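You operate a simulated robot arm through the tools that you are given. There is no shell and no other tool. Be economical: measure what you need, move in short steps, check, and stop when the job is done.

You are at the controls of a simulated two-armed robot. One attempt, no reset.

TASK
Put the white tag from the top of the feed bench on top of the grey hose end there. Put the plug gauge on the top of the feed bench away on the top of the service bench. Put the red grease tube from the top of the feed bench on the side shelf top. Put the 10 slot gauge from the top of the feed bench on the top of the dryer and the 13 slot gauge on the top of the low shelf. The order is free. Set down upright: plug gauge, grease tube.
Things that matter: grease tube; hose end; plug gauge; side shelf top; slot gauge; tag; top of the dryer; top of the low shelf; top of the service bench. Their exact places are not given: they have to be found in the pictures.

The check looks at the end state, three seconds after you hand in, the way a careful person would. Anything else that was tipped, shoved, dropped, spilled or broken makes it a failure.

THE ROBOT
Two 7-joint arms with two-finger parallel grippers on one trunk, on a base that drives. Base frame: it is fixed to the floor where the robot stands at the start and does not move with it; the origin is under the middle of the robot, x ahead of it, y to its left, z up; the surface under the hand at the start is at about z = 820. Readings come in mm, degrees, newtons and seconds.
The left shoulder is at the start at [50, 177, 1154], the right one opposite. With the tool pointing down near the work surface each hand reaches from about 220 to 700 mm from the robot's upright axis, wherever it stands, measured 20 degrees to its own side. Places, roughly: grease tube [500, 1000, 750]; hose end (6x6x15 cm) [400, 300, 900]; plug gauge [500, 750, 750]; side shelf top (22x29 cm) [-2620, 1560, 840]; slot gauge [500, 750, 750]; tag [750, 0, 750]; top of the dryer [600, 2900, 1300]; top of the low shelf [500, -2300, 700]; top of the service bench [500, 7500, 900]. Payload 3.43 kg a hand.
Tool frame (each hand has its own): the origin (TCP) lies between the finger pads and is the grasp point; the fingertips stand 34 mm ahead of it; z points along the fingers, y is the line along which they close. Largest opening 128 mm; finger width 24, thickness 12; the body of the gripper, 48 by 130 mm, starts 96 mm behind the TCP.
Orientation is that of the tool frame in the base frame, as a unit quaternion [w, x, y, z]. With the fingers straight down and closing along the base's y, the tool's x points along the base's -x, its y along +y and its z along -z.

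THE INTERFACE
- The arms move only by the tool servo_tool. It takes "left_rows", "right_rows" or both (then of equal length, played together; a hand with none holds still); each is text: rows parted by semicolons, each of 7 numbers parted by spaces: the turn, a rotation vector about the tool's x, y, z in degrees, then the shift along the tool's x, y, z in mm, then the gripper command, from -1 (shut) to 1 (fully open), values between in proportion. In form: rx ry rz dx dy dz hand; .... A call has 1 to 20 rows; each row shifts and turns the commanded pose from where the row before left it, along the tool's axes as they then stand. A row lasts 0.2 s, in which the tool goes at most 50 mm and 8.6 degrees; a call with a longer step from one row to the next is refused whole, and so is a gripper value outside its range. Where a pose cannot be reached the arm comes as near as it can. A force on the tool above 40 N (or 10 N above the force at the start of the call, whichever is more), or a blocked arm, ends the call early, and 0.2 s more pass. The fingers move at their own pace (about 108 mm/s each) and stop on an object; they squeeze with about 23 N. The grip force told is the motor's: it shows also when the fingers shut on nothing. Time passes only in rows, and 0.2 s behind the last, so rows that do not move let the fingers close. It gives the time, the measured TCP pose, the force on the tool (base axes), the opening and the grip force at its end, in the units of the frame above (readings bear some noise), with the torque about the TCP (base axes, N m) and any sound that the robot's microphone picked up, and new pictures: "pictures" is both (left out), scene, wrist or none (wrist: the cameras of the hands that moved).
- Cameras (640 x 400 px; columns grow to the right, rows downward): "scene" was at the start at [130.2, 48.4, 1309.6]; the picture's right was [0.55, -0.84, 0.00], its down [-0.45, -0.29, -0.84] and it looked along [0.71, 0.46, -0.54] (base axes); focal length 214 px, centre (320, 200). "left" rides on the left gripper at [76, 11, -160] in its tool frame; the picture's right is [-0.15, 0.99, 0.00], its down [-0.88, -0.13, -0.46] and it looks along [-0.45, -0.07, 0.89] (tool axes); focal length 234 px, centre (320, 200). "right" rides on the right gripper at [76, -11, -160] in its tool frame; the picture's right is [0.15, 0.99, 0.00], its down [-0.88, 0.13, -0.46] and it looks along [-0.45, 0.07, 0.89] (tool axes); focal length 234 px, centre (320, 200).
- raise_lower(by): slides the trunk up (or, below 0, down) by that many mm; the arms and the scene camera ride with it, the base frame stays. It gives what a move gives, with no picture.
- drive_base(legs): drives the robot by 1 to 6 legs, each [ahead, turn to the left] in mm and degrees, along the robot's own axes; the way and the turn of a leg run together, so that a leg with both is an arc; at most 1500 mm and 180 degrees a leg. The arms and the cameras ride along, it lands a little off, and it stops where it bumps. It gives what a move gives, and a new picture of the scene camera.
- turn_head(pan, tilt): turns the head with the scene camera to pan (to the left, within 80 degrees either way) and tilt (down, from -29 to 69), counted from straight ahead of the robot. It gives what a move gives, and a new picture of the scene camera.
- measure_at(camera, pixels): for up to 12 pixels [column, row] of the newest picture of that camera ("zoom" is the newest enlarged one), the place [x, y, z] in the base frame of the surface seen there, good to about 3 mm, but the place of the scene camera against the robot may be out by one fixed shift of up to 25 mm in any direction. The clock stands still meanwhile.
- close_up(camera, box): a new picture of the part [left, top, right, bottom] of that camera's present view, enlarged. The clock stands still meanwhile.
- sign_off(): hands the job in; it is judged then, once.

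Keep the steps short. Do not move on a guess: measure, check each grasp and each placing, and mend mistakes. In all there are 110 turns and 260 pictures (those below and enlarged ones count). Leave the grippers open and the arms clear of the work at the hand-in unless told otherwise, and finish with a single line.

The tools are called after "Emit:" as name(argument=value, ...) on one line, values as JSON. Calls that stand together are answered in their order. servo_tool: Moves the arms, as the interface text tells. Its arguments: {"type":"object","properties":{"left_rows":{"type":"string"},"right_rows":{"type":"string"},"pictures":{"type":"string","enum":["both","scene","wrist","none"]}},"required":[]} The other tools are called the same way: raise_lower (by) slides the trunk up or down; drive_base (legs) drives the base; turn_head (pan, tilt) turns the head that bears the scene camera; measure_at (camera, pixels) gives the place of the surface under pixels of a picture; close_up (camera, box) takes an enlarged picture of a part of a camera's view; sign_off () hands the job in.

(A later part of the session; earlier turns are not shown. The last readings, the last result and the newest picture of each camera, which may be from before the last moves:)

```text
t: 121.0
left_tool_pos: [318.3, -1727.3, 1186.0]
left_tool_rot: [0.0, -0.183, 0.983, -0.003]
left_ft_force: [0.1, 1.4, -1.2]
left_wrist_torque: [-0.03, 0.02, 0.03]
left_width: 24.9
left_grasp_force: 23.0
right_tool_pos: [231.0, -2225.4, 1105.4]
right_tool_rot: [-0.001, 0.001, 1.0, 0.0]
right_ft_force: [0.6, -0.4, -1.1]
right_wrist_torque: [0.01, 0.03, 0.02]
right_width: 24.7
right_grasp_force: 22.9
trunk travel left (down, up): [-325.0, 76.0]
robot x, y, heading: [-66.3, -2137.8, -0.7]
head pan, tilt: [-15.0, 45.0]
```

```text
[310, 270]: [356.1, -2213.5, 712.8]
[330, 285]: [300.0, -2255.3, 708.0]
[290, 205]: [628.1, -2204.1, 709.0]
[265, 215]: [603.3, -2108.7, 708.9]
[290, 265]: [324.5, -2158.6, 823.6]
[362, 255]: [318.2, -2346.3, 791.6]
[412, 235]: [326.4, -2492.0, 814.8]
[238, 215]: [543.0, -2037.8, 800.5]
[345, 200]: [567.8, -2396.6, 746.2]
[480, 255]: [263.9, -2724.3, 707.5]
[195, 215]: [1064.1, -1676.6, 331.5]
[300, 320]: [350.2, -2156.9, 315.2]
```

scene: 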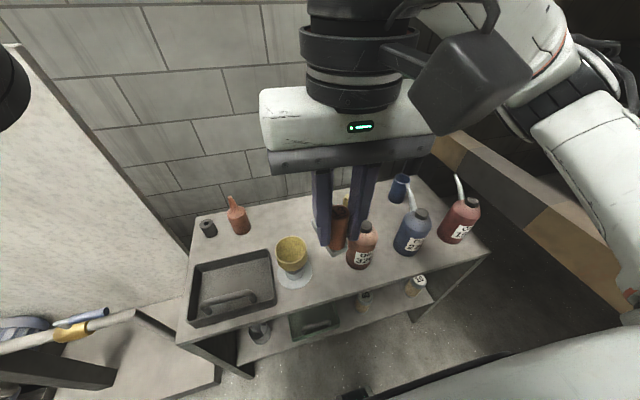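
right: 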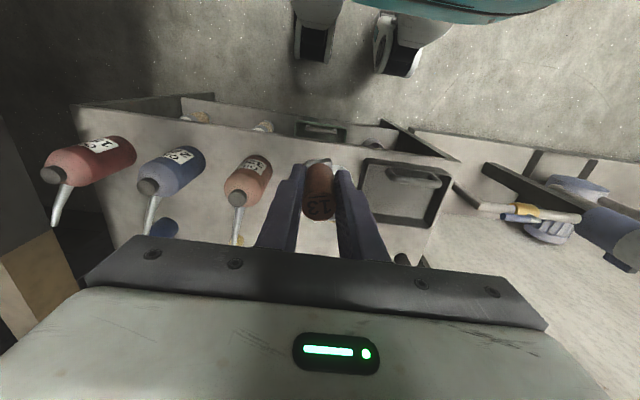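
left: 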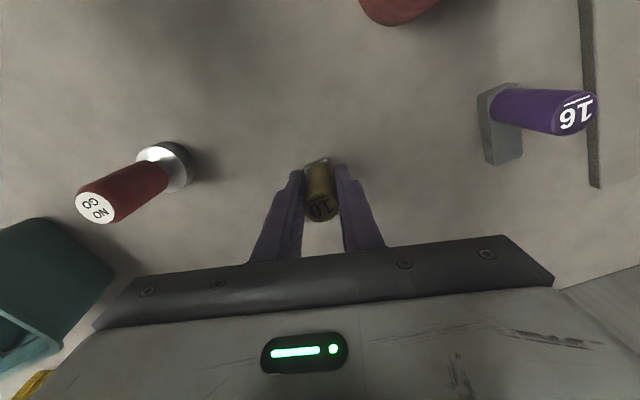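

Emit:
servo_tool(right_rows="0 0 0 -45 5 0 -1;0 0 0 -45 5 0 -1;0 0 0 -45 5 0 -1;0 0 0 -35 5 0 -1;0 0 0 0 0 0 -1", pictures="both")

Emit:
close_up(camera="right", box=[180, 100, 460, 275])

Emit:
close_up(camera="scene", box=[170, 150, 490, 350])

```text
t: 122.2
left_tool_pos: [318.9, -1729.0, 1186.3]
left_tool_rot: [0.001, -0.184, 0.983, -0.004]
left_ft_force: [-0.2, -0.5, -2.2]
left_wrist_torque: [0.03, 0.03, 0.04]
left_width: 24.9
left_grasp_force: 23.2
right_tool_pos: [399.2, -2204.0, 1104.8]
right_tool_rot: [-0.001, 0.001, 1.0, -0.001]
right_ft_force: [0.7, -0.1, -0.7]
right_wrist_torque: [0.05, 0.02, 0.02]
right_width: 24.7
right_grasp_force: 23.3
trunk travel left (down, up): [-325.0, 76.0]
robot x, y, heading: [-68.9, -2137.4, -0.9]
head pan, tilt: [-15.0, 45.0]
```

scene: 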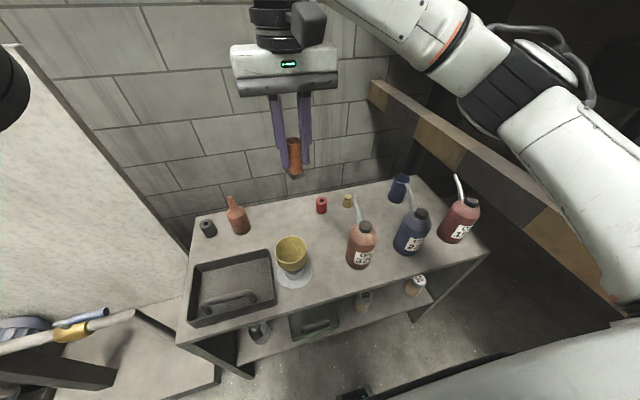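
right: 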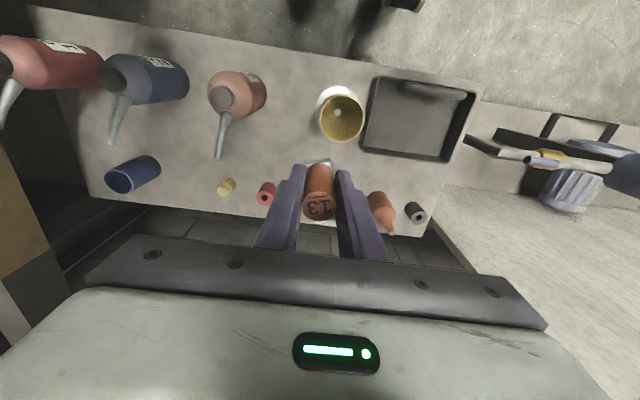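

```text
2.29 times, centred on (320, 188) of right
```

zoom: 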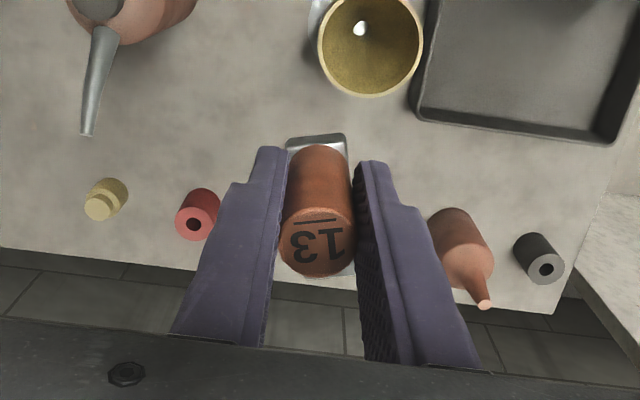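

```text
2.00 times, centred on (330, 250) of scene
```

zoom: 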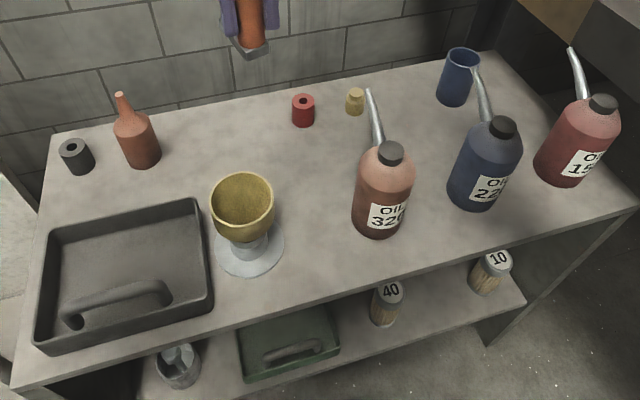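

Emit:
measure_at(camera="scene", pixels=[[325, 235], [300, 222], [275, 220], [290, 205], [320, 207], [291, 245], [356, 262], [240, 225], [356, 205], [280, 275], [335, 295], [305, 255]])

Emit:
measure_at(camera="right", pixels=[[265, 187], [380, 205], [342, 125], [328, 92], [217, 155], [235, 95], [280, 140], [290, 165], [227, 187], [300, 100]])

```text
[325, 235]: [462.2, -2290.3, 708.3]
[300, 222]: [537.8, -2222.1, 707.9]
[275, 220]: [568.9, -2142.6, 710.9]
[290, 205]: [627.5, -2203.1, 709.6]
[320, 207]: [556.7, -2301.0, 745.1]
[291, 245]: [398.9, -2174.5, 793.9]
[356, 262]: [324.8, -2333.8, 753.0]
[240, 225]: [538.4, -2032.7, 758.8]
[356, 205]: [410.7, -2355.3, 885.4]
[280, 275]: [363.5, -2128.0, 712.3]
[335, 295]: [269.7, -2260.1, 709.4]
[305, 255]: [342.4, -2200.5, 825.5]
```

```text
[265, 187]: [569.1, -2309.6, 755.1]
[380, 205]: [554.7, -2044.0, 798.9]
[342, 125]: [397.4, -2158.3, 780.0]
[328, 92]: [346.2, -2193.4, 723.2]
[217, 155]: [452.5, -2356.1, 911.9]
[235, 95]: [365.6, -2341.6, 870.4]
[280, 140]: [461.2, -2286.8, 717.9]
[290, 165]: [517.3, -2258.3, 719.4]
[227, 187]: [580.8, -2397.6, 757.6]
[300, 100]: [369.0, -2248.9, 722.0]
```

Shelf top z≈719. Free spot at (480,−2215) clear of goblet, spool and oil cans. Move over it and descend to ~15 mm above.

Emit:
servo_tool(right_rows="0 0 0 -40 -6 0 -1;0 0 0 -40 -5 0 -1;0 0 0 0 0 40 -1;0 0 0 0 0 40 -1;0 0 0 0 0 40 -1;0 0 0 0 0 40 -1;0 0 0 0 0 40 -1;0 0 0 0 0 40 -1;0 0 0 0 0 40 -1;0 0 0 0 0 30 -1;0 0 0 0 0 0 -1", pictures="both")

Emit:
close_up(camera="scene", box=[230, 160, 390, 290])

```text
t: 124.6
left_tool_pos: [318.6, -1728.3, 1185.5]
left_tool_rot: [0.001, -0.183, 0.983, -0.003]
left_ft_force: [0.4, -0.7, -1.0]
left_wrist_torque: [-0.02, 0.01, 0.02]
left_width: 24.8
left_grasp_force: 23.2
right_tool_pos: [481.3, -2216.5, 794.9]
right_tool_rot: [0.0, 0.001, 1.0, 0.001]
right_ft_force: [0.0, -0.4, -0.8]
right_wrist_torque: [-0.01, 0.02, 0.02]
right_width: 24.7
right_grasp_force: 23.0
trunk travel left (down, up): [-325.0, 76.0]
robot x, y, heading: [-69.2, -2134.8, -0.5]
head pan, tilt: [-15.0, 45.0]
```

scene: 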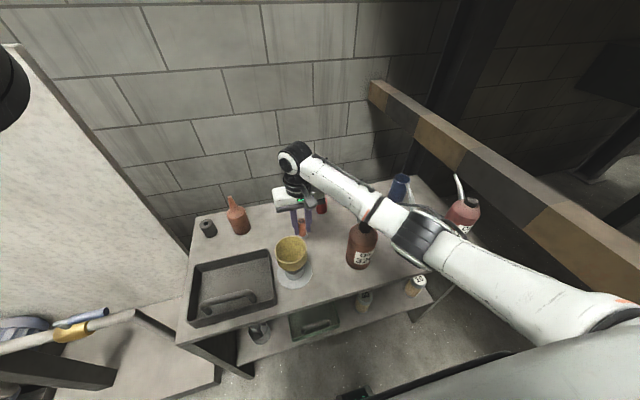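
right: 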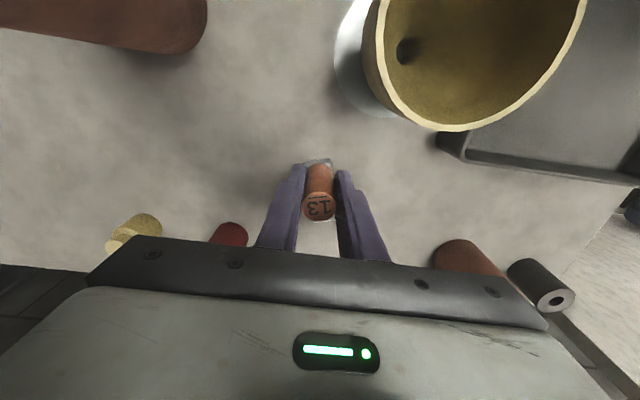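

```text
3.08 times, centred on (310, 225) of scene
```

zoom: 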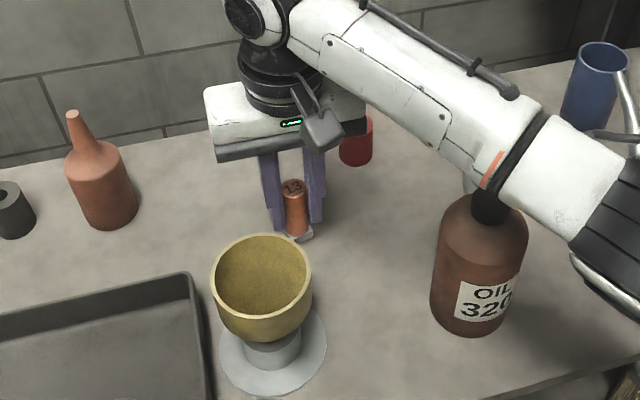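

Emit:
measure_at(camera="scene", pixels=[[350, 195], [385, 218], [415, 235], [440, 240], [475, 270], [355, 250], [363, 228], [425, 212], [400, 185]])

Emit:
close_up(camera="scene", box=[330, 160, 490, 290])

```text
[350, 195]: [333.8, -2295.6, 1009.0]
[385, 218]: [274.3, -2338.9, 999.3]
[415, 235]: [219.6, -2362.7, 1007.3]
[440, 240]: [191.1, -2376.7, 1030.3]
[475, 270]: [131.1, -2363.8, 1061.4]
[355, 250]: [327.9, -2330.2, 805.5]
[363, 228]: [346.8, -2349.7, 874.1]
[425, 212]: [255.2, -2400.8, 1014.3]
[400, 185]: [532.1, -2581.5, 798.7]
```

```text
3.08 times, centred on (410, 225) of scene
```

zoom: 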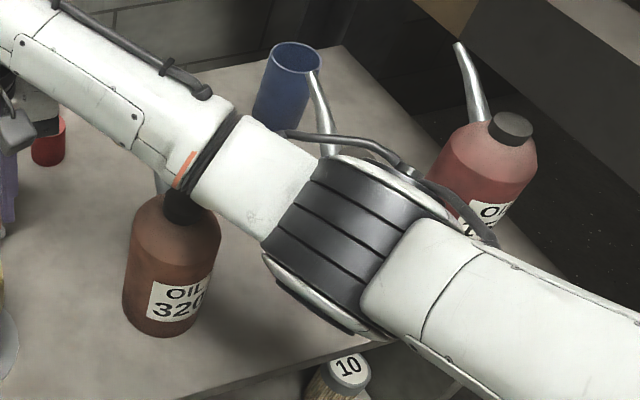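

The forearm is close above the OIL 320 can, so I raise the trunk 70 mm and then reach down, keeping the elbow higher.

Emit:
raise_lower(by=70)

Emit:
servo_tool(right_rows="0 0 0 0 0 25 -1;0 0 0 0 0 25 -1;0 0 0 0 0 20 -1;0 0 0 0 0 10 -1;0 0 0 0 0 0 -1", pictures="scene")

```text
t: 125.6
left_tool_pos: [319.7, -1728.4, 1255.6]
left_tool_rot: [0.001, -0.184, 0.983, -0.004]
left_ft_force: [0.4, 0.5, -0.7]
left_wrist_torque: [0.0, 0.03, 0.01]
left_width: 25.1
left_grasp_force: 23.6
right_tool_pos: [481.3, -2216.7, 864.7]
right_tool_rot: [-0.001, 0.001, 1.0, 0.0]
right_ft_force: [0.0, -0.3, -1.2]
right_wrist_torque: [-0.03, 0.06, 0.02]
right_width: 24.8
right_grasp_force: 23.4
trunk travel left (down, up): [-395.0, 6.0]
robot x, y, heading: [-69.6, -2136.9, -0.2]
head pan, tilt: [-15.0, 45.0]
```

```text
t: 126.8
left_tool_pos: [318.7, -1728.9, 1256.2]
left_tool_rot: [0.001, -0.183, 0.983, -0.003]
left_ft_force: [0.0, 0.0, -1.4]
left_wrist_torque: [0.02, 0.0, 0.02]
left_width: 24.7
left_grasp_force: 23.4
right_tool_pos: [481.7, -2218.3, 783.8]
right_tool_rot: [0.0, 0.001, 1.0, -0.001]
right_ft_force: [0.3, -0.1, -1.1]
right_wrist_torque: [0.01, 0.01, 0.0]
right_width: 24.6
right_grasp_force: 23.0
trunk travel left (down, up): [-395.0, 6.0]
robot x, y, heading: [-68.4, -2139.5, -0.7]
head pan, tilt: [-15.0, 45.0]
```

scene: 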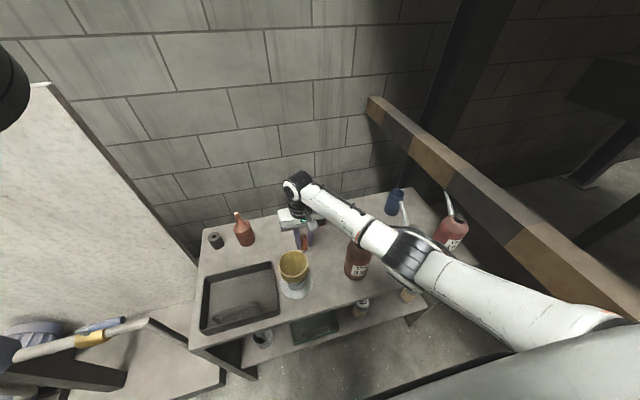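

Emit:
servo_tool(right_rows="0 0 0 0 0 2 -1;0 0 0 0 0 1 -1;0 0 0 0 0 1 -1;0 0 0 0 0 0 -1", pictures="none")

Emit:
servo_tool(right_rows="0 0 0 0 0 1 -1;0 0 0 0 0 0 -1", pictures="none")

Emit:
servo_tool(right_rows="0 0 0 0 0 1 -1;0 0 0 0 0 0 -1", pictures="none")

```text
t: 127.8
left_tool_pos: [318.1, -1728.9, 1257.1]
left_tool_rot: [0.002, -0.183, 0.983, -0.003]
left_ft_force: [-0.5, -0.1, 0.5]
left_wrist_torque: [0.0, -0.04, 0.01]
left_width: 24.6
left_grasp_force: 23.5
right_tool_pos: [482.0, -2216.3, 781.9]
right_tool_rot: [0.001, 0.001, 1.0, 0.001]
right_ft_force: [-1.3, -2.5, 9.5]
right_wrist_torque: [-0.15, 0.05, -0.05]
right_width: 24.8
right_grasp_force: 22.3
trunk travel left (down, up): [-395.0, 6.0]
robot x, y, heading: [-66.6, -2138.2, -0.5]
head pan, tilt: [-15.0, 45.0]
```

```text
t: 128.4
left_tool_pos: [315.8, -1729.2, 1256.3]
left_tool_rot: [0.001, -0.183, 0.983, -0.003]
left_ft_force: [0.9, 0.2, -1.6]
left_wrist_torque: [-0.02, 0.01, 0.01]
left_width: 24.7
left_grasp_force: 23.0
right_tool_pos: [481.8, -2216.5, 782.4]
right_tool_rot: [0.002, 0.001, 1.0, 0.002]
right_ft_force: [0.4, -1.8, 14.7]
right_wrist_torque: [-0.14, 0.16, -0.03]
right_width: 24.8
right_grasp_force: 23.0
trunk travel left (down, up): [-395.0, 6.0]
robot x, y, heading: [-69.2, -2140.1, -0.6]
head pan, tilt: [-15.0, 45.0]
```

```text
t: 129.0
left_tool_pos: [316.3, -1728.7, 1256.4]
left_tool_rot: [0.001, -0.183, 0.983, -0.004]
left_ft_force: [-0.5, 0.2, -0.9]
left_wrist_torque: [-0.02, -0.02, -0.01]
left_width: 24.6
left_grasp_force: 22.8
right_tool_pos: [482.0, -2216.9, 781.7]
right_tool_rot: [0.002, 0.001, 1.0, 0.002]
right_ft_force: [-0.7, -1.8, 24.7]
right_wrist_torque: [-0.12, -0.03, -0.02]
right_width: 24.9
right_grasp_force: 23.2
trunk travel left (down, up): [-395.0, 6.0]
robot x, y, heading: [-70.3, -2139.1, -0.8]
head pan, tilt: [-15.0, 45.0]
```

Contact on the shelf. Relieve 2 mm, open, then rise (with the open fingers clear) and look.

Emit:
servo_tool(right_rows="0 0 0 0 0 -2.5 -1;0 0 0 0 0 0 -0.4;0 0 0 0 0 0 0;0 0 0 0 0 0 0;0 0 0 0 0 -30 0;0 0 0 0 0 -40 0;0 0 0 0 0 -40 0;0 0 0 0 0 -40 0;0 0 0 0 0 -45 0;0 0 0 0 0 -45 0;0 0 0 0 0 -45 0", pictures="both")

Emit:
close_up(camera="scene", box=[230, 170, 390, 300])

```text
t: 131.4
left_tool_pos: [318.1, -1728.5, 1256.6]
left_tool_rot: [0.002, -0.183, 0.983, -0.003]
left_ft_force: [0.0, 0.7, -2.2]
left_wrist_torque: [-0.01, 0.01, -0.01]
left_width: 24.8
left_grasp_force: 22.6
right_tool_pos: [482.2, -2213.9, 1069.4]
right_tool_rot: [-0.001, 0.001, 1.0, -0.001]
right_ft_force: [-0.2, 0.7, 1.3]
right_wrist_torque: [0.01, -0.02, 0.03]
right_width: 63.8
right_grasp_force: 0.1
trunk travel left (down, up): [-395.0, 6.0]
robot x, y, heading: [-66.1, -2137.5, -0.5]
head pan, tilt: [-15.0, 45.0]
```

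scene: 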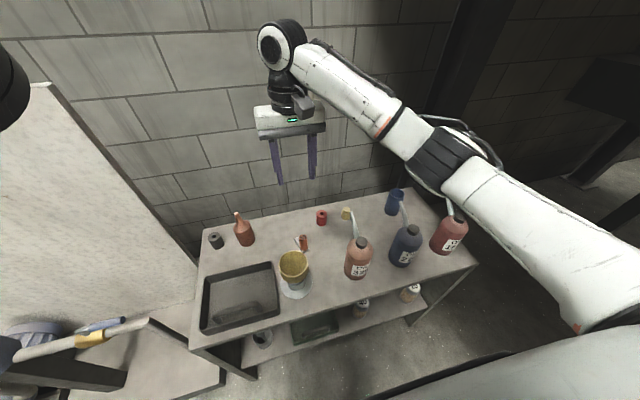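
right: 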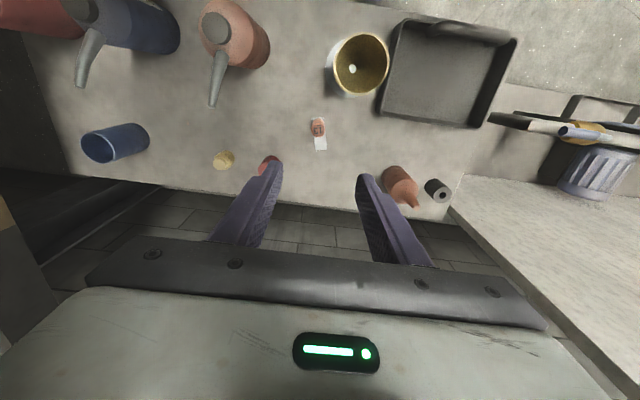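

```text
3.08 times, centred on (310, 235) of scene
```

zoom: 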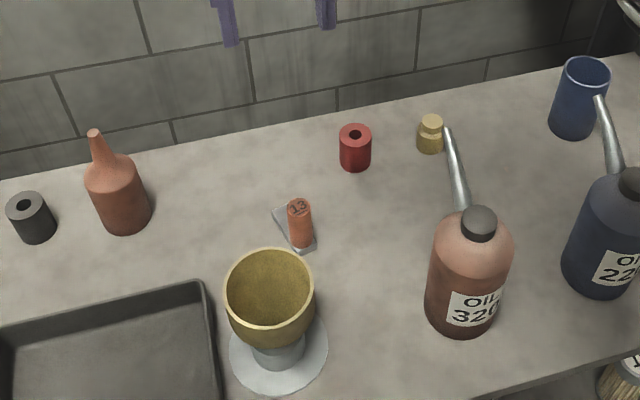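

The 13 gauge stands on the low shelf, all else untouched. Retract the right hand and drive toward the dryer (along x≈−420).

Emit:
servo_tool(right_rows="0 0 0 20 -5 -35 0;0 0 0 35 -5 -30 0;0 0 0 45 -5 -10 0;0 0 0 45 -5 -10 0.5;0 0 0 45 -3 0 1;0 0 0 40 0 0 1", pictures="none")

Emit:
drive_base(legs=[[-350, 0], [0, 90.6], [1500, 0], [1500, 0], [1200, 0]])

Emit:
turn_head(pan=-40, tilt=15)

```text
t: 132.8
left_tool_pos: [317.4, -1729.1, 1256.3]
left_tool_rot: [0.001, -0.183, 0.983, -0.003]
left_ft_force: [-0.3, 0.0, -0.9]
left_wrist_torque: [-0.01, 0.02, 0.01]
left_width: 24.9
left_grasp_force: 23.2
right_tool_pos: [252.6, -2239.3, 1152.5]
right_tool_rot: [-0.001, 0.002, 1.0, -0.001]
right_ft_force: [-0.4, 0.2, 0.0]
right_wrist_torque: [0.02, -0.05, -0.02]
right_width: 128.0
right_grasp_force: 0.0
trunk travel left (down, up): [-395.0, 6.0]
robot x, y, heading: [-66.9, -2138.5, -0.7]
head pan, tilt: [-15.0, 45.0]
```

```text
t: 158.6
left_tool_pos: [-614.6, 2450.4, 1255.5]
left_tool_rot: [-0.002, 0.805, -0.594, 0.002]
left_ft_force: [-0.6, 0.7, -1.3]
left_wrist_torque: [-0.01, -0.01, 0.01]
left_width: 25.2
left_grasp_force: 22.3
right_tool_pos: [-109.2, 2350.8, 1152.2]
right_tool_rot: [-0.001, -0.682, 0.731, -0.001]
right_ft_force: [0.5, 0.4, 0.0]
right_wrist_torque: [-0.02, 0.02, 0.03]
right_width: 128.0
right_grasp_force: 0.2
trunk travel left (down, up): [-395.0, 6.0]
robot x, y, heading: [-233.2, 2037.0, 85.6]
head pan, tilt: [-15.0, 45.0]
```

scene: 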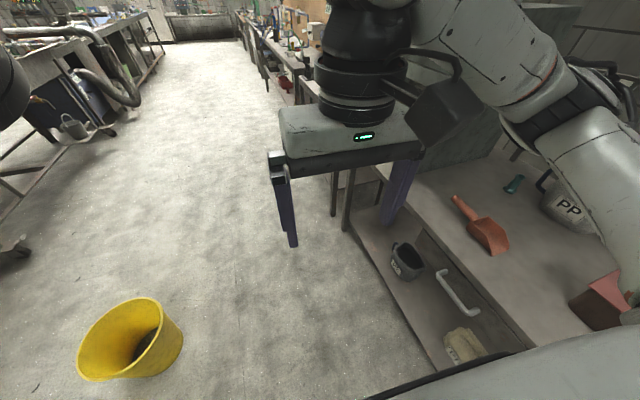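

```text
t: 159.5
left_tool_pos: [-615.7, 2451.1, 1255.8]
left_tool_rot: [-0.003, 0.805, -0.593, 0.002]
left_ft_force: [-0.3, 0.4, -1.4]
left_wrist_torque: [-0.01, -0.02, 0.03]
left_width: 24.9
left_grasp_force: 23.2
right_tool_pos: [-108.7, 2351.2, 1152.4]
right_tool_rot: [0.0, -0.681, 0.732, -0.001]
right_ft_force: [-0.9, 0.3, -0.3]
right_wrist_torque: [-0.05, 0.0, 0.0]
right_width: 128.3
right_grasp_force: 0.1
trunk travel left (down, up): [-395.0, 6.0]
robot x, y, heading: [-233.9, 2038.9, 85.5]
head pan, tilt: [-40.0, 15.0]
```

scene: 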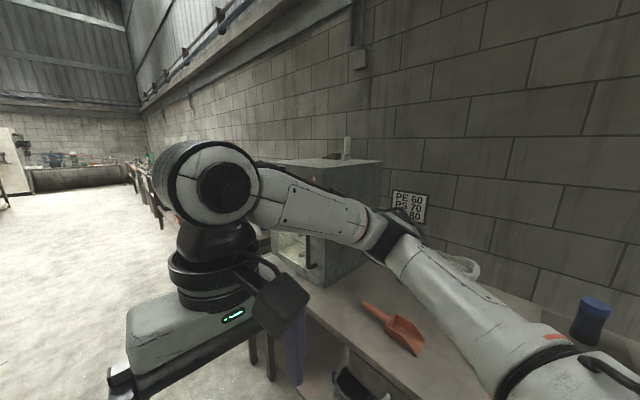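

Emit:
measure_at(camera="scene", pixels=[[330, 166], [300, 166], [375, 163], [345, 155], [350, 190], [315, 250], [285, 170], [272, 230], [420, 300], [330, 290], [300, 330], [262, 330]])

Emit:
close_up(camera="scene", box=[240, 130, 440, 280])

```text
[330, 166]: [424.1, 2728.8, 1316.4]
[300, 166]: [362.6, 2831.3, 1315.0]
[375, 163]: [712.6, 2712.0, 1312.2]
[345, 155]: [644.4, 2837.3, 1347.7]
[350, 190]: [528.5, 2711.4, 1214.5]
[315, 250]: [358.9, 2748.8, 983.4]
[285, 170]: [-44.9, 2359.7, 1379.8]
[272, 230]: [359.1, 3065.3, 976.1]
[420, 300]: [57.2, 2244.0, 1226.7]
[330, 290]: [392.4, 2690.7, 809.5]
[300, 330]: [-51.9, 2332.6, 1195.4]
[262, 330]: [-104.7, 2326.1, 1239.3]
```

```text
2.67 times, centred on (340, 205) of scene
```

zoom: 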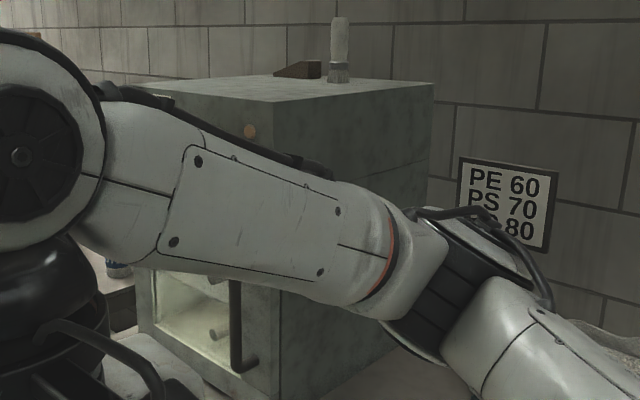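

Dryer: top z≈1320, x from 360, y 2711–3065+. I raise the trunk the last bit and the left hand to about 1400 here, away from obstacles, to check it's reachable.

Emit:
raise_lower(by=6)

Emit:
servo_tool(left_rows="0 0 0 0 0 -28 -1;0 0 0 0 0 -28 -1;0 0 0 0 0 -28 -1;0 0 0 0 0 -28 -1;0 0 0 0 0 -28 -1", pictures="none")

Emit:
turn_head(pan=45, tilt=0)

```text
t: 160.1
left_tool_pos: [-616.0, 2452.2, 1262.0]
left_tool_rot: [-0.003, 0.805, -0.594, 0.002]
left_ft_force: [0.4, -0.2, -1.0]
left_wrist_torque: [-0.03, -0.01, 0.0]
left_width: 24.7
left_grasp_force: 22.9
right_tool_pos: [-109.2, 2351.8, 1159.2]
right_tool_rot: [0.0, -0.683, 0.731, -0.001]
right_ft_force: [0.5, -0.6, -0.5]
right_wrist_torque: [-0.02, 0.01, 0.01]
right_width: 128.0
right_grasp_force: 0.1
trunk travel left (down, up): [-401.0, 0.0]
robot x, y, heading: [-232.9, 2039.8, 85.4]
head pan, tilt: [-40.0, 15.0]
```

```text
t: 161.2
left_tool_pos: [-619.0, 2450.3, 1405.2]
left_tool_rot: [-0.004, 0.805, -0.593, 0.001]
left_ft_force: [0.1, 0.1, -0.6]
left_wrist_torque: [0.0, 0.0, 0.01]
left_width: 25.1
left_grasp_force: 23.3
right_tool_pos: [-110.0, 2349.5, 1158.9]
right_tool_rot: [0.0, -0.682, 0.731, 0.0]
right_ft_force: [-1.2, 0.1, -0.1]
right_wrist_torque: [0.04, -0.01, 0.0]
right_width: 128.1
right_grasp_force: 0.2
trunk travel left (down, up): [-401.0, 0.0]
robot x, y, heading: [-234.8, 2039.2, 85.3]
head pan, tilt: [-40.0, 15.0]
```

```text
t: 162.8
left_tool_pos: [-616.5, 2451.7, 1403.4]
left_tool_rot: [-0.002, 0.805, -0.593, 0.003]
left_ft_force: [0.4, 0.7, -0.6]
left_wrist_torque: [-0.01, -0.01, 0.01]
left_width: 24.8
left_grasp_force: 23.6
right_tool_pos: [-109.5, 2351.3, 1159.4]
right_tool_rot: [-0.002, -0.681, 0.732, 0.0]
right_ft_force: [1.0, -1.3, 0.3]
right_wrist_torque: [0.0, 0.01, 0.01]
right_width: 128.1
right_grasp_force: 0.1
trunk travel left (down, up): [-401.0, 0.0]
robot x, y, heading: [-232.5, 2036.8, 85.5]
head pan, tilt: [45.0, 0.0]
```

scene: 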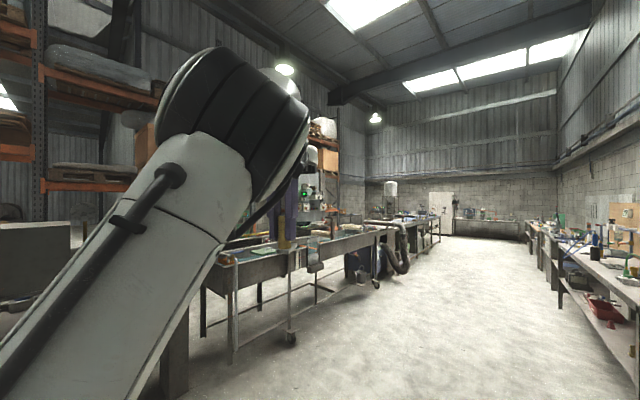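

Reachable with the elbow high. Raise 20 mm more, then drive in from the far side with heading −20°, stopping short.

Emit:
servo_tool(left_rows="0 0 0 0 0 -20 -1;0 0 0 0 0 0 -1", pictures="none")

Emit:
drive_base(legs=[[0, 18.2], [695, 0], [0, -123.7], [230, 0]])

Emit:
turn_head(pan=35, tilt=10)

```text
t: 163.4
left_tool_pos: [-617.1, 2451.7, 1423.6]
left_tool_rot: [-0.003, 0.805, -0.593, 0.0]
left_ft_force: [0.2, 0.2, -1.1]
left_wrist_torque: [-0.05, 0.05, 0.02]
left_width: 24.8
left_grasp_force: 23.1
right_tool_pos: [-110.4, 2351.9, 1158.8]
right_tool_rot: [-0.001, -0.682, 0.731, 0.0]
right_ft_force: [0.3, 0.1, 0.5]
right_wrist_torque: [-0.05, 0.03, 0.03]
right_width: 128.1
right_grasp_force: 0.0
trunk travel left (down, up): [-401.0, 0.0]
robot x, y, heading: [-234.3, 2041.4, 85.7]
head pan, tilt: [45.0, 0.0]
```

```text
t: 174.8
left_tool_pos: [331.7, 2838.0, 1422.3]
left_tool_rot: [0.0, 0.02, 1.0, -0.004]
left_ft_force: [0.4, -0.1, -1.7]
left_wrist_torque: [0.0, 0.05, -0.02]
left_width: 25.0
left_grasp_force: 23.1
right_tool_pos: [67.2, 2391.6, 1159.5]
right_tool_rot: [-0.001, 0.202, 0.979, -0.001]
right_ft_force: [-0.9, 0.1, 0.4]
right_wrist_torque: [0.0, 0.03, 0.02]
right_width: 128.0
right_grasp_force: 0.2
trunk travel left (down, up): [-401.0, 0.0]
robot x, y, heading: [-185.9, 2608.9, -23.9]
head pan, tilt: [45.0, 0.0]
```

scene: 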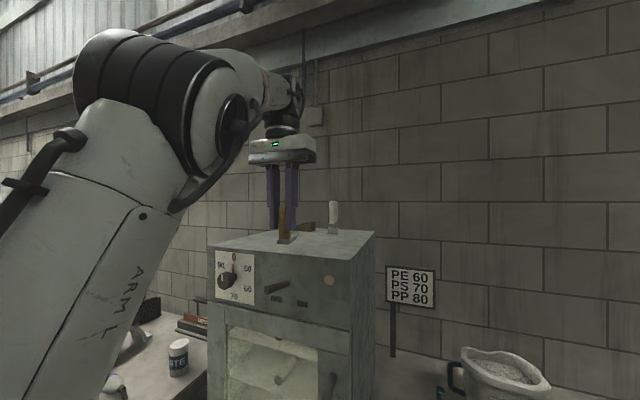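

```text
t: 175.5
left_tool_pos: [329.1, 2837.5, 1424.0]
left_tool_rot: [0.001, 0.019, 1.0, -0.004]
left_ft_force: [0.2, -1.0, 0.0]
left_wrist_torque: [0.0, -0.01, 0.0]
left_width: 25.0
left_grasp_force: 22.9
right_tool_pos: [67.1, 2392.7, 1159.0]
right_tool_rot: [0.0, 0.203, 0.979, 0.001]
right_ft_force: [0.3, -1.0, 0.2]
right_wrist_torque: [0.0, 0.02, -0.02]
right_width: 127.9
right_grasp_force: 0.1
trunk travel left (down, up): [-401.0, 0.0]
robot x, y, heading: [-187.9, 2615.3, -24.0]
head pan, tilt: [35.0, 10.0]
```

scene: 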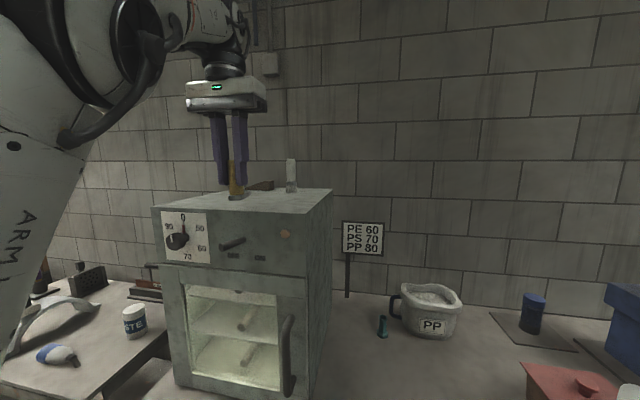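

Emit:
measure_at(camera="scene", pixels=[[160, 206], [300, 215], [330, 193], [250, 207], [290, 198], [270, 186], [290, 180], [238, 197], [250, 190], [215, 200]])

Emit:
drive_base(legs=[[80, 0]])

Emit:
servo_tool(left_rows="0 0 0 -20 0 0 -1;0 0 0 0 0 0 -1", pictures="wrist")

```text
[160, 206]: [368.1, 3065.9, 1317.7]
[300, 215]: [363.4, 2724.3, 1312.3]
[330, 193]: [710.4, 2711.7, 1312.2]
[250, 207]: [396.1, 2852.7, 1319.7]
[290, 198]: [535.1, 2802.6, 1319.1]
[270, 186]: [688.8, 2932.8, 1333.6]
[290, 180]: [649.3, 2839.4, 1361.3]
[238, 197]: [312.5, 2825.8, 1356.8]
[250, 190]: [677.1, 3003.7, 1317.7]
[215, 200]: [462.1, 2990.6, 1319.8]
```

```text
t: 176.6
left_tool_pos: [401.1, 2804.9, 1423.8]
left_tool_rot: [0.001, 0.02, 1.0, -0.004]
left_ft_force: [0.6, 0.1, -1.3]
left_wrist_torque: [0.03, 0.08, -0.03]
left_width: 24.8
left_grasp_force: 23.2
right_tool_pos: [138.3, 2359.4, 1159.1]
right_tool_rot: [-0.001, 0.204, 0.979, 0.0]
right_ft_force: [0.0, 0.3, 0.5]
right_wrist_torque: [0.02, 0.02, 0.01]
right_width: 128.2
right_grasp_force: 0.1
trunk travel left (down, up): [-401.0, 0.0]
robot x, y, heading: [-115.7, 2580.8, -24.0]
head pan, tilt: [35.0, 10.0]
```

scene: 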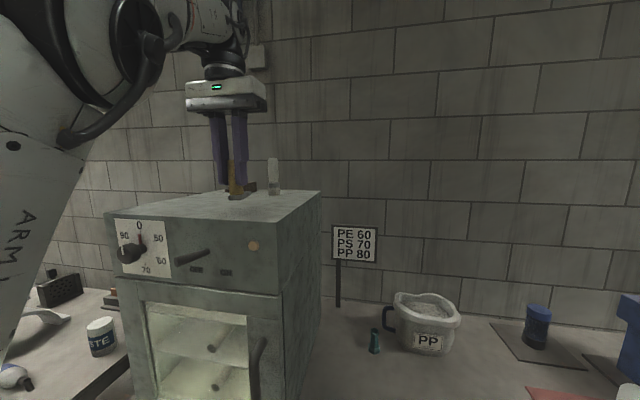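

```text
t: 177.2
left_tool_pos: [419.9, 2803.1, 1422.8]
left_tool_rot: [0.003, 0.02, 1.0, -0.002]
left_ft_force: [0.2, 0.3, -0.6]
left_wrist_torque: [0.02, -0.01, 0.02]
left_width: 25.1
left_grasp_force: 22.6
right_tool_pos: [137.0, 2360.3, 1159.1]
right_tool_rot: [0.0, 0.204, 0.979, 0.001]
right_ft_force: [0.2, -0.2, -0.3]
right_wrist_torque: [-0.01, -0.03, -0.01]
right_width: 128.1
right_grasp_force: 0.1
trunk travel left (down, up): [-401.0, 0.0]
robot x, y, heading: [-117.6, 2581.8, -24.2]
head pan, tilt: [35.0, 10.0]
```

left: 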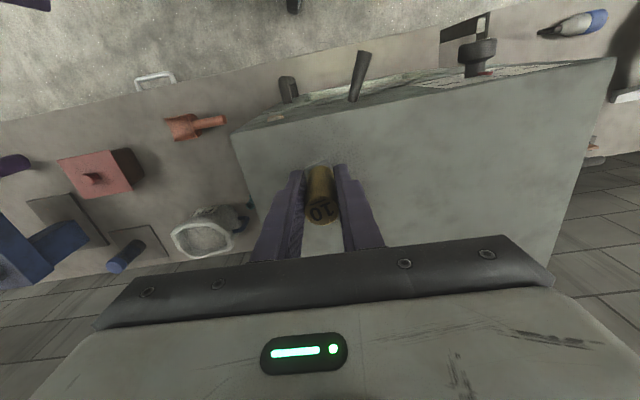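

Emit:
measure_at(camera="left", pixels=[[400, 170], [270, 160], [320, 145], [450, 230], [240, 140]])

Emit:
servo_tool(left_rows="0 0 0 0 0 20 -1;0 0 0 0 0 8 -1;0 0 0 0 0 0 -1", pictures="none")

```text
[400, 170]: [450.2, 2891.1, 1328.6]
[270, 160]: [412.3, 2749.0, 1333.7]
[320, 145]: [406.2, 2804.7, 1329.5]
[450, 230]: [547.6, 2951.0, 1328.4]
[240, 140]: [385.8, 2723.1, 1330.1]
```

```text
t: 178.0
left_tool_pos: [421.5, 2803.3, 1395.4]
left_tool_rot: [0.001, 0.02, 1.0, -0.004]
left_ft_force: [0.6, -0.1, -1.8]
left_wrist_torque: [-0.01, 0.03, 0.0]
left_width: 24.8
left_grasp_force: 23.1
right_tool_pos: [138.3, 2359.9, 1158.3]
right_tool_rot: [-0.001, 0.204, 0.979, 0.0]
right_ft_force: [-1.0, 0.5, 0.1]
right_wrist_torque: [0.0, 0.01, -0.04]
right_width: 128.0
right_grasp_force: 0.1
trunk travel left (down, up): [-401.0, 0.0]
robot x, y, heading: [-115.5, 2583.6, -24.1]
head pan, tilt: [35.0, 10.0]
```

Emit:
servo_tool(left_rows="0 0 0 0 0 1 -1;0 0 0 0 0 1 -1;0 0 0 0 0 1 -1;0 0 0 0 0 0 -1", pictures="none")

Emit:
servo_tool(left_rows="0 0 0 0 0 1 -1;0 0 0 0 0 1 -1;0 0 0 0 0 0 -1", pictures="none")

```text
t: 179.0
left_tool_pos: [420.9, 2805.2, 1392.6]
left_tool_rot: [0.001, 0.02, 1.0, -0.004]
left_ft_force: [0.4, -0.8, -1.1]
left_wrist_torque: [0.0, 0.0, 0.02]
left_width: 24.9
left_grasp_force: 22.6
right_tool_pos: [137.7, 2360.4, 1159.6]
right_tool_rot: [0.001, 0.205, 0.979, 0.0]
right_ft_force: [-0.4, 0.0, -0.4]
right_wrist_torque: [0.0, 0.01, 0.01]
right_width: 128.1
right_grasp_force: 0.1
trunk travel left (down, up): [-401.0, 0.0]
robot x, y, heading: [-115.6, 2582.2, -24.0]
head pan, tilt: [35.0, 10.0]
```

```text
t: 179.8
left_tool_pos: [420.8, 2804.4, 1391.4]
left_tool_rot: [0.003, 0.02, 1.0, -0.003]
left_ft_force: [1.9, 1.1, 8.8]
left_wrist_torque: [0.26, -0.72, 0.1]
left_width: 24.8
left_grasp_force: 22.4
right_tool_pos: [137.9, 2360.6, 1159.4]
right_tool_rot: [0.0, 0.204, 0.979, 0.0]
right_ft_force: [-0.2, -0.1, 0.1]
right_wrist_torque: [0.0, -0.01, 0.0]
right_width: 128.0
right_grasp_force: 0.0
trunk travel left (down, up): [-401.0, 0.0]
robot x, y, heading: [-113.0, 2579.4, -24.1]
head pan, tilt: [35.0, 10.0]
```

Contact. Open and rise (trunk is at the top, so go up about 40 with the arm), then look.

Emit:
servo_tool(left_rows="0 0 0 0 0 0 -0.5;0 0 0 0 0 0 0;0 0 0 0 0 0 0;0 0 0 0 0 -10 0;0 0 0 0 0 -15 0;0 0 0 0 0 -20 0;0 0 0 10 0 -15 0", pictures="both")

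Emit:
close_up(camera="scene", box=[180, 120, 320, 230])

```text
t: 181.4
left_tool_pos: [402.1, 2804.8, 1431.1]
left_tool_rot: [0.003, 0.019, 1.0, -0.003]
left_ft_force: [0.4, -0.2, 0.1]
left_wrist_torque: [0.02, 0.05, 0.01]
left_width: 64.1
left_grasp_force: 0.0
left hand out of reach, approached as far as the arm can: row 6, 7
right_tool_pos: [136.7, 2359.2, 1159.1]
right_tool_rot: [-0.001, 0.203, 0.979, 0.001]
right_ft_force: [-0.7, -0.3, 0.4]
right_wrist_torque: [0.01, -0.01, 0.0]
right_width: 127.9
right_grasp_force: 0.0
trunk travel left (down, up): [-401.0, 0.0]
robot x, y, heading: [-115.3, 2581.9, -24.1]
head pan, tilt: [35.0, 10.0]
```

scene: 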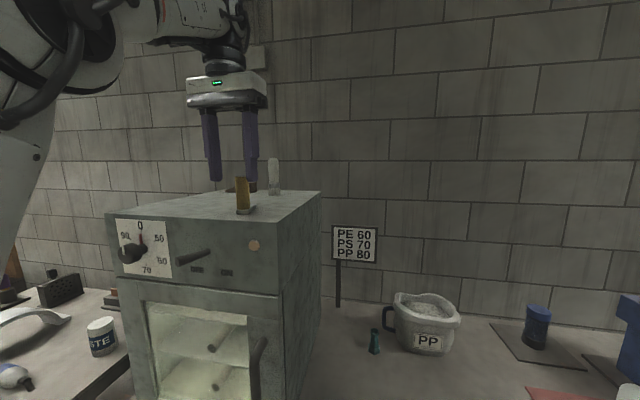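
left: 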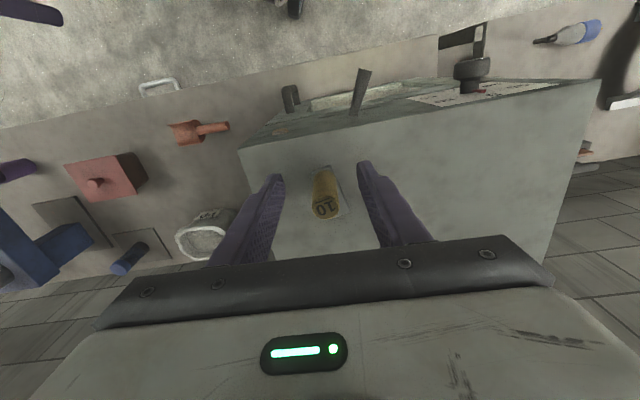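

```text
3.64 times, centred on (250, 175) of scene
```

zoom: 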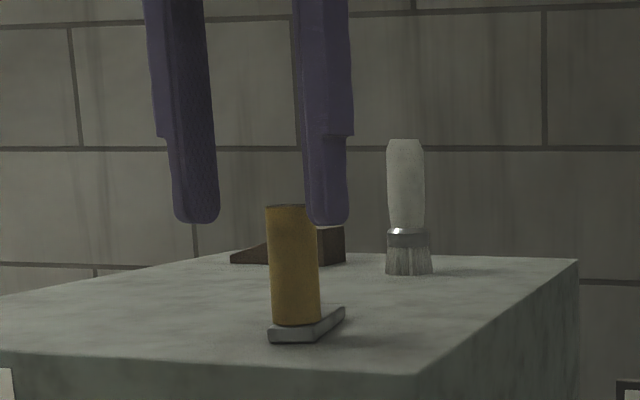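

The 10 gauge stands on the dryer. The fingertips are just below its top, so I open wide and pull straight back, then drive back to the feed bench.

Emit:
servo_tool(left_rows="0 0 0 0 0 0 1;0 0 0 0 0 0 1;0 0 0 0 0 0 1;0 0 0 20 0 0 1;0 0 0 20 0 0 1;0 0 0 20 0 0 1;0 0 0 15 0 0 1", pictures="none")

Emit:
drive_base(legs=[[-350, 0], [0, -66], [1000, 0], [850, 0]])

```text
t: 183.0
left_tool_pos: [326.9, 2807.6, 1430.4]
left_tool_rot: [0.002, 0.02, 1.0, -0.004]
left_ft_force: [0.1, 0.2, -1.2]
left_wrist_torque: [0.03, 0.01, 0.01]
left_width: 128.1
left_grasp_force: 0.1
right_tool_pos: [135.7, 2360.3, 1158.8]
right_tool_rot: [0.001, 0.203, 0.979, 0.0]
right_ft_force: [-0.3, 0.2, -0.3]
right_wrist_torque: [-0.06, 0.04, -0.03]
right_width: 127.8
right_grasp_force: 0.0
trunk travel left (down, up): [-401.0, 0.0]
robot x, y, heading: [-117.7, 2579.2, -24.2]
head pan, tilt: [35.0, 10.0]
```

```text
t: 197.2
left_tool_pos: [-84.0, 510.7, 1429.8]
left_tool_rot: [0.0, 0.566, 0.824, -0.004]
left_ft_force: [-0.7, 0.5, -0.5]
left_wrist_torque: [0.0, 0.01, -0.02]
left_width: 127.9
left_grasp_force: 0.2
right_tool_pos: [-569.9, 508.0, 1157.6]
right_tool_rot: [0.0, 0.709, 0.706, 0.001]
right_ft_force: [-0.7, -0.2, -0.7]
right_wrist_torque: [-0.01, 0.01, 0.0]
right_width: 128.1
right_grasp_force: 0.0
trunk travel left (down, up): [-401.0, 0.0]
robot x, y, heading: [-471.1, 823.7, -90.8]
head pan, tilt: [35.0, 10.0]
```

scene: 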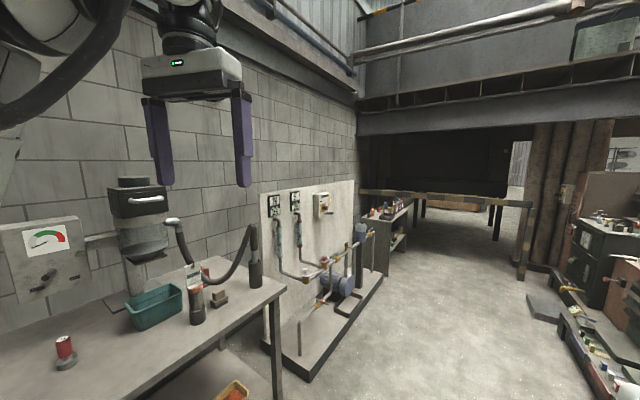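

Emit:
drive_base(legs=[[74, 0], [0, 90.8], [460, 0]])

Emit:
turn_head(pan=10, tilt=45)

```text
t: 204.4
left_tool_pos: [290.4, 1145.3, 1428.6]
left_tool_rot: [0.001, -0.193, 0.981, -0.003]
left_ft_force: [-0.1, 0.3, -0.6]
left_wrist_torque: [-0.01, -0.02, 0.0]
left_width: 127.7
left_grasp_force: 0.0
right_tool_pos: [301.5, 660.4, 1159.0]
right_tool_rot: [-0.001, -0.008, 1.0, -0.001]
right_ft_force: [-0.4, 0.4, -0.4]
right_wrist_torque: [0.02, 0.04, -0.03]
right_width: 128.0
right_grasp_force: 0.1
trunk travel left (down, up): [-401.0, 0.0]
robot x, y, heading: [-18.7, 757.0, 0.4]
head pan, tilt: [35.0, 10.0]
```

scene: 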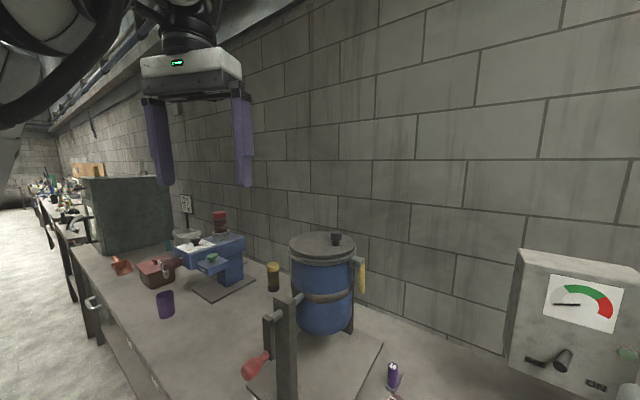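

```text
t: 205.4
left_tool_pos: [289.6, 1145.3, 1429.7]
left_tool_rot: [0.002, -0.192, 0.981, -0.004]
left_ft_force: [-0.2, 0.5, -0.4]
left_wrist_torque: [0.0, -0.03, 0.03]
left_width: 128.0
left_grasp_force: 0.1
right_tool_pos: [301.6, 660.6, 1158.7]
right_tool_rot: [0.0, -0.008, 1.0, 0.0]
right_ft_force: [0.1, -0.5, 0.0]
right_wrist_torque: [0.02, 0.01, -0.01]
right_width: 127.9
right_grasp_force: 0.1
trunk travel left (down, up): [-401.0, 0.0]
robot x, y, heading: [-20.9, 758.7, 0.6]
head pan, tilt: [10.0, 45.0]
```

scene: 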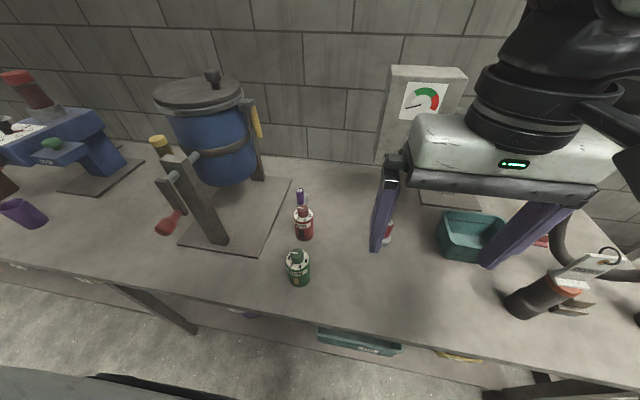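

Move the right hand over the plug gauge (≈533,653).

Emit:
servo_tool(right_rows="0 0 0 -39 -1 15 0.8;0 0 0 -39 -1 25 0.5;0 0 0 -39 -1 25 0.3;0 0 0 -39 -1 25 0.2;0 0 0 -38 -1 28 0.2;0 0 0 -38 -1 28 0.2;0 0 0 0 0 0 0.2", pictures="wrist")

Emit:
close_up(camera="right", box=[280, 110, 360, 190])

```text
t: 207.1
left_tool_pos: [290.7, 1144.8, 1430.4]
left_tool_rot: [0.002, -0.191, 0.982, -0.004]
left_ft_force: [-0.3, 0.8, 0.2]
left_wrist_torque: [-0.01, 0.01, 0.02]
left_width: 128.1
left_grasp_force: 0.0
right_tool_pos: [533.9, 657.8, 1012.4]
right_tool_rot: [0.0, -0.008, 1.0, 0.001]
right_ft_force: [0.1, -0.1, 0.0]
right_wrist_torque: [0.0, -0.02, 0.03]
right_width: 77.0
right_grasp_force: 0.0
trunk travel left (down, up): [-401.0, 0.0]
robot x, y, heading: [-15.9, 755.9, 0.4]
head pan, tilt: [10.0, 45.0]
```

right: 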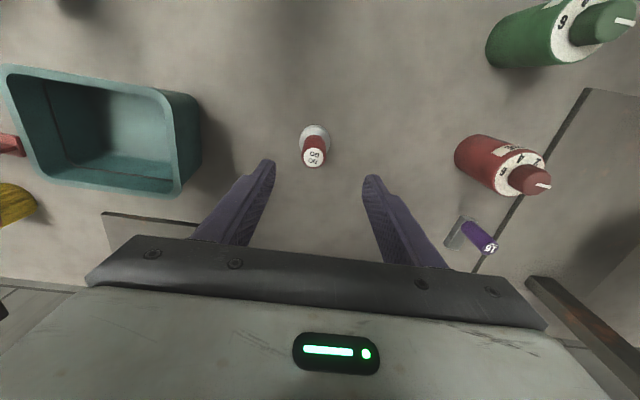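

```text
5.00 times, centred on (320, 150) of right
```

zoom: 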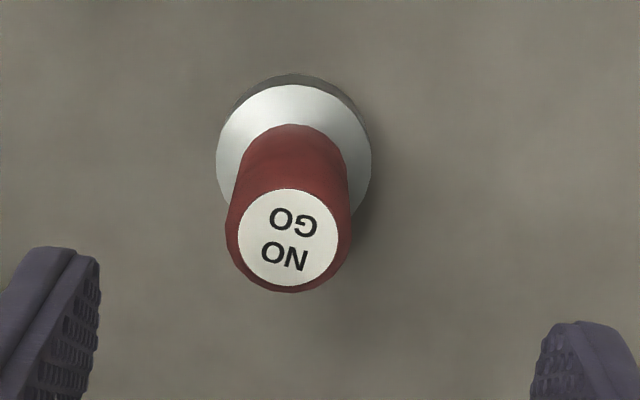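

Emit:
measure_at(camera="right", pixels=[[314, 157], [313, 160], [518, 168], [530, 178], [480, 155], [512, 160], [313, 138]])

```text
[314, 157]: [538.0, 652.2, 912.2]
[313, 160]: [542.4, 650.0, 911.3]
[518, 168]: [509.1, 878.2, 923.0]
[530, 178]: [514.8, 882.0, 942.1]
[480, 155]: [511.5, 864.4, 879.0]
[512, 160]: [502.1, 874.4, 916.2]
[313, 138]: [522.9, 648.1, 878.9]
```

Handle centre (537,651). Correct, descend, grip.

Emit:
servo_tool(right_rows="0 0 0 -3 -6.5 20 0.2;0 0 0 0 0 36 0.2;0 0 0 0 0 36 0.2;0 0 0 0 0 36 0.2;0 0 0 0 0 0 -1;0 0 0 0 0 0 -1;0 0 0 0 0 0 -1", pictures="wrist")

```text
t: 208.7
left_tool_pos: [290.5, 1145.3, 1430.1]
left_tool_rot: [0.002, -0.191, 0.981, -0.004]
left_ft_force: [0.9, -0.5, 0.1]
left_wrist_torque: [0.02, -0.01, -0.03]
left_width: 128.2
left_grasp_force: 0.1
right_tool_pos: [538.1, 653.0, 883.8]
right_tool_rot: [0.0, -0.008, 1.0, 0.0]
right_ft_force: [0.2, 0.1, 0.5]
right_wrist_torque: [-0.1, -0.01, 0.01]
right_width: 29.0
right_grasp_force: 23.3
trunk travel left (down, up): [-401.0, 0.0]
robot x, y, heading: [-18.0, 759.0, 0.5]
head pan, tilt: [10.0, 45.0]
```

right: 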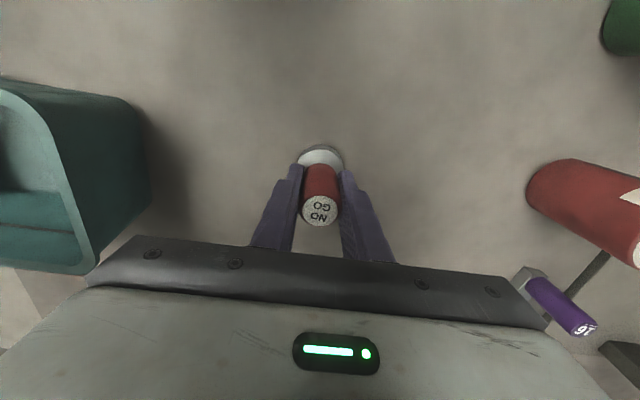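

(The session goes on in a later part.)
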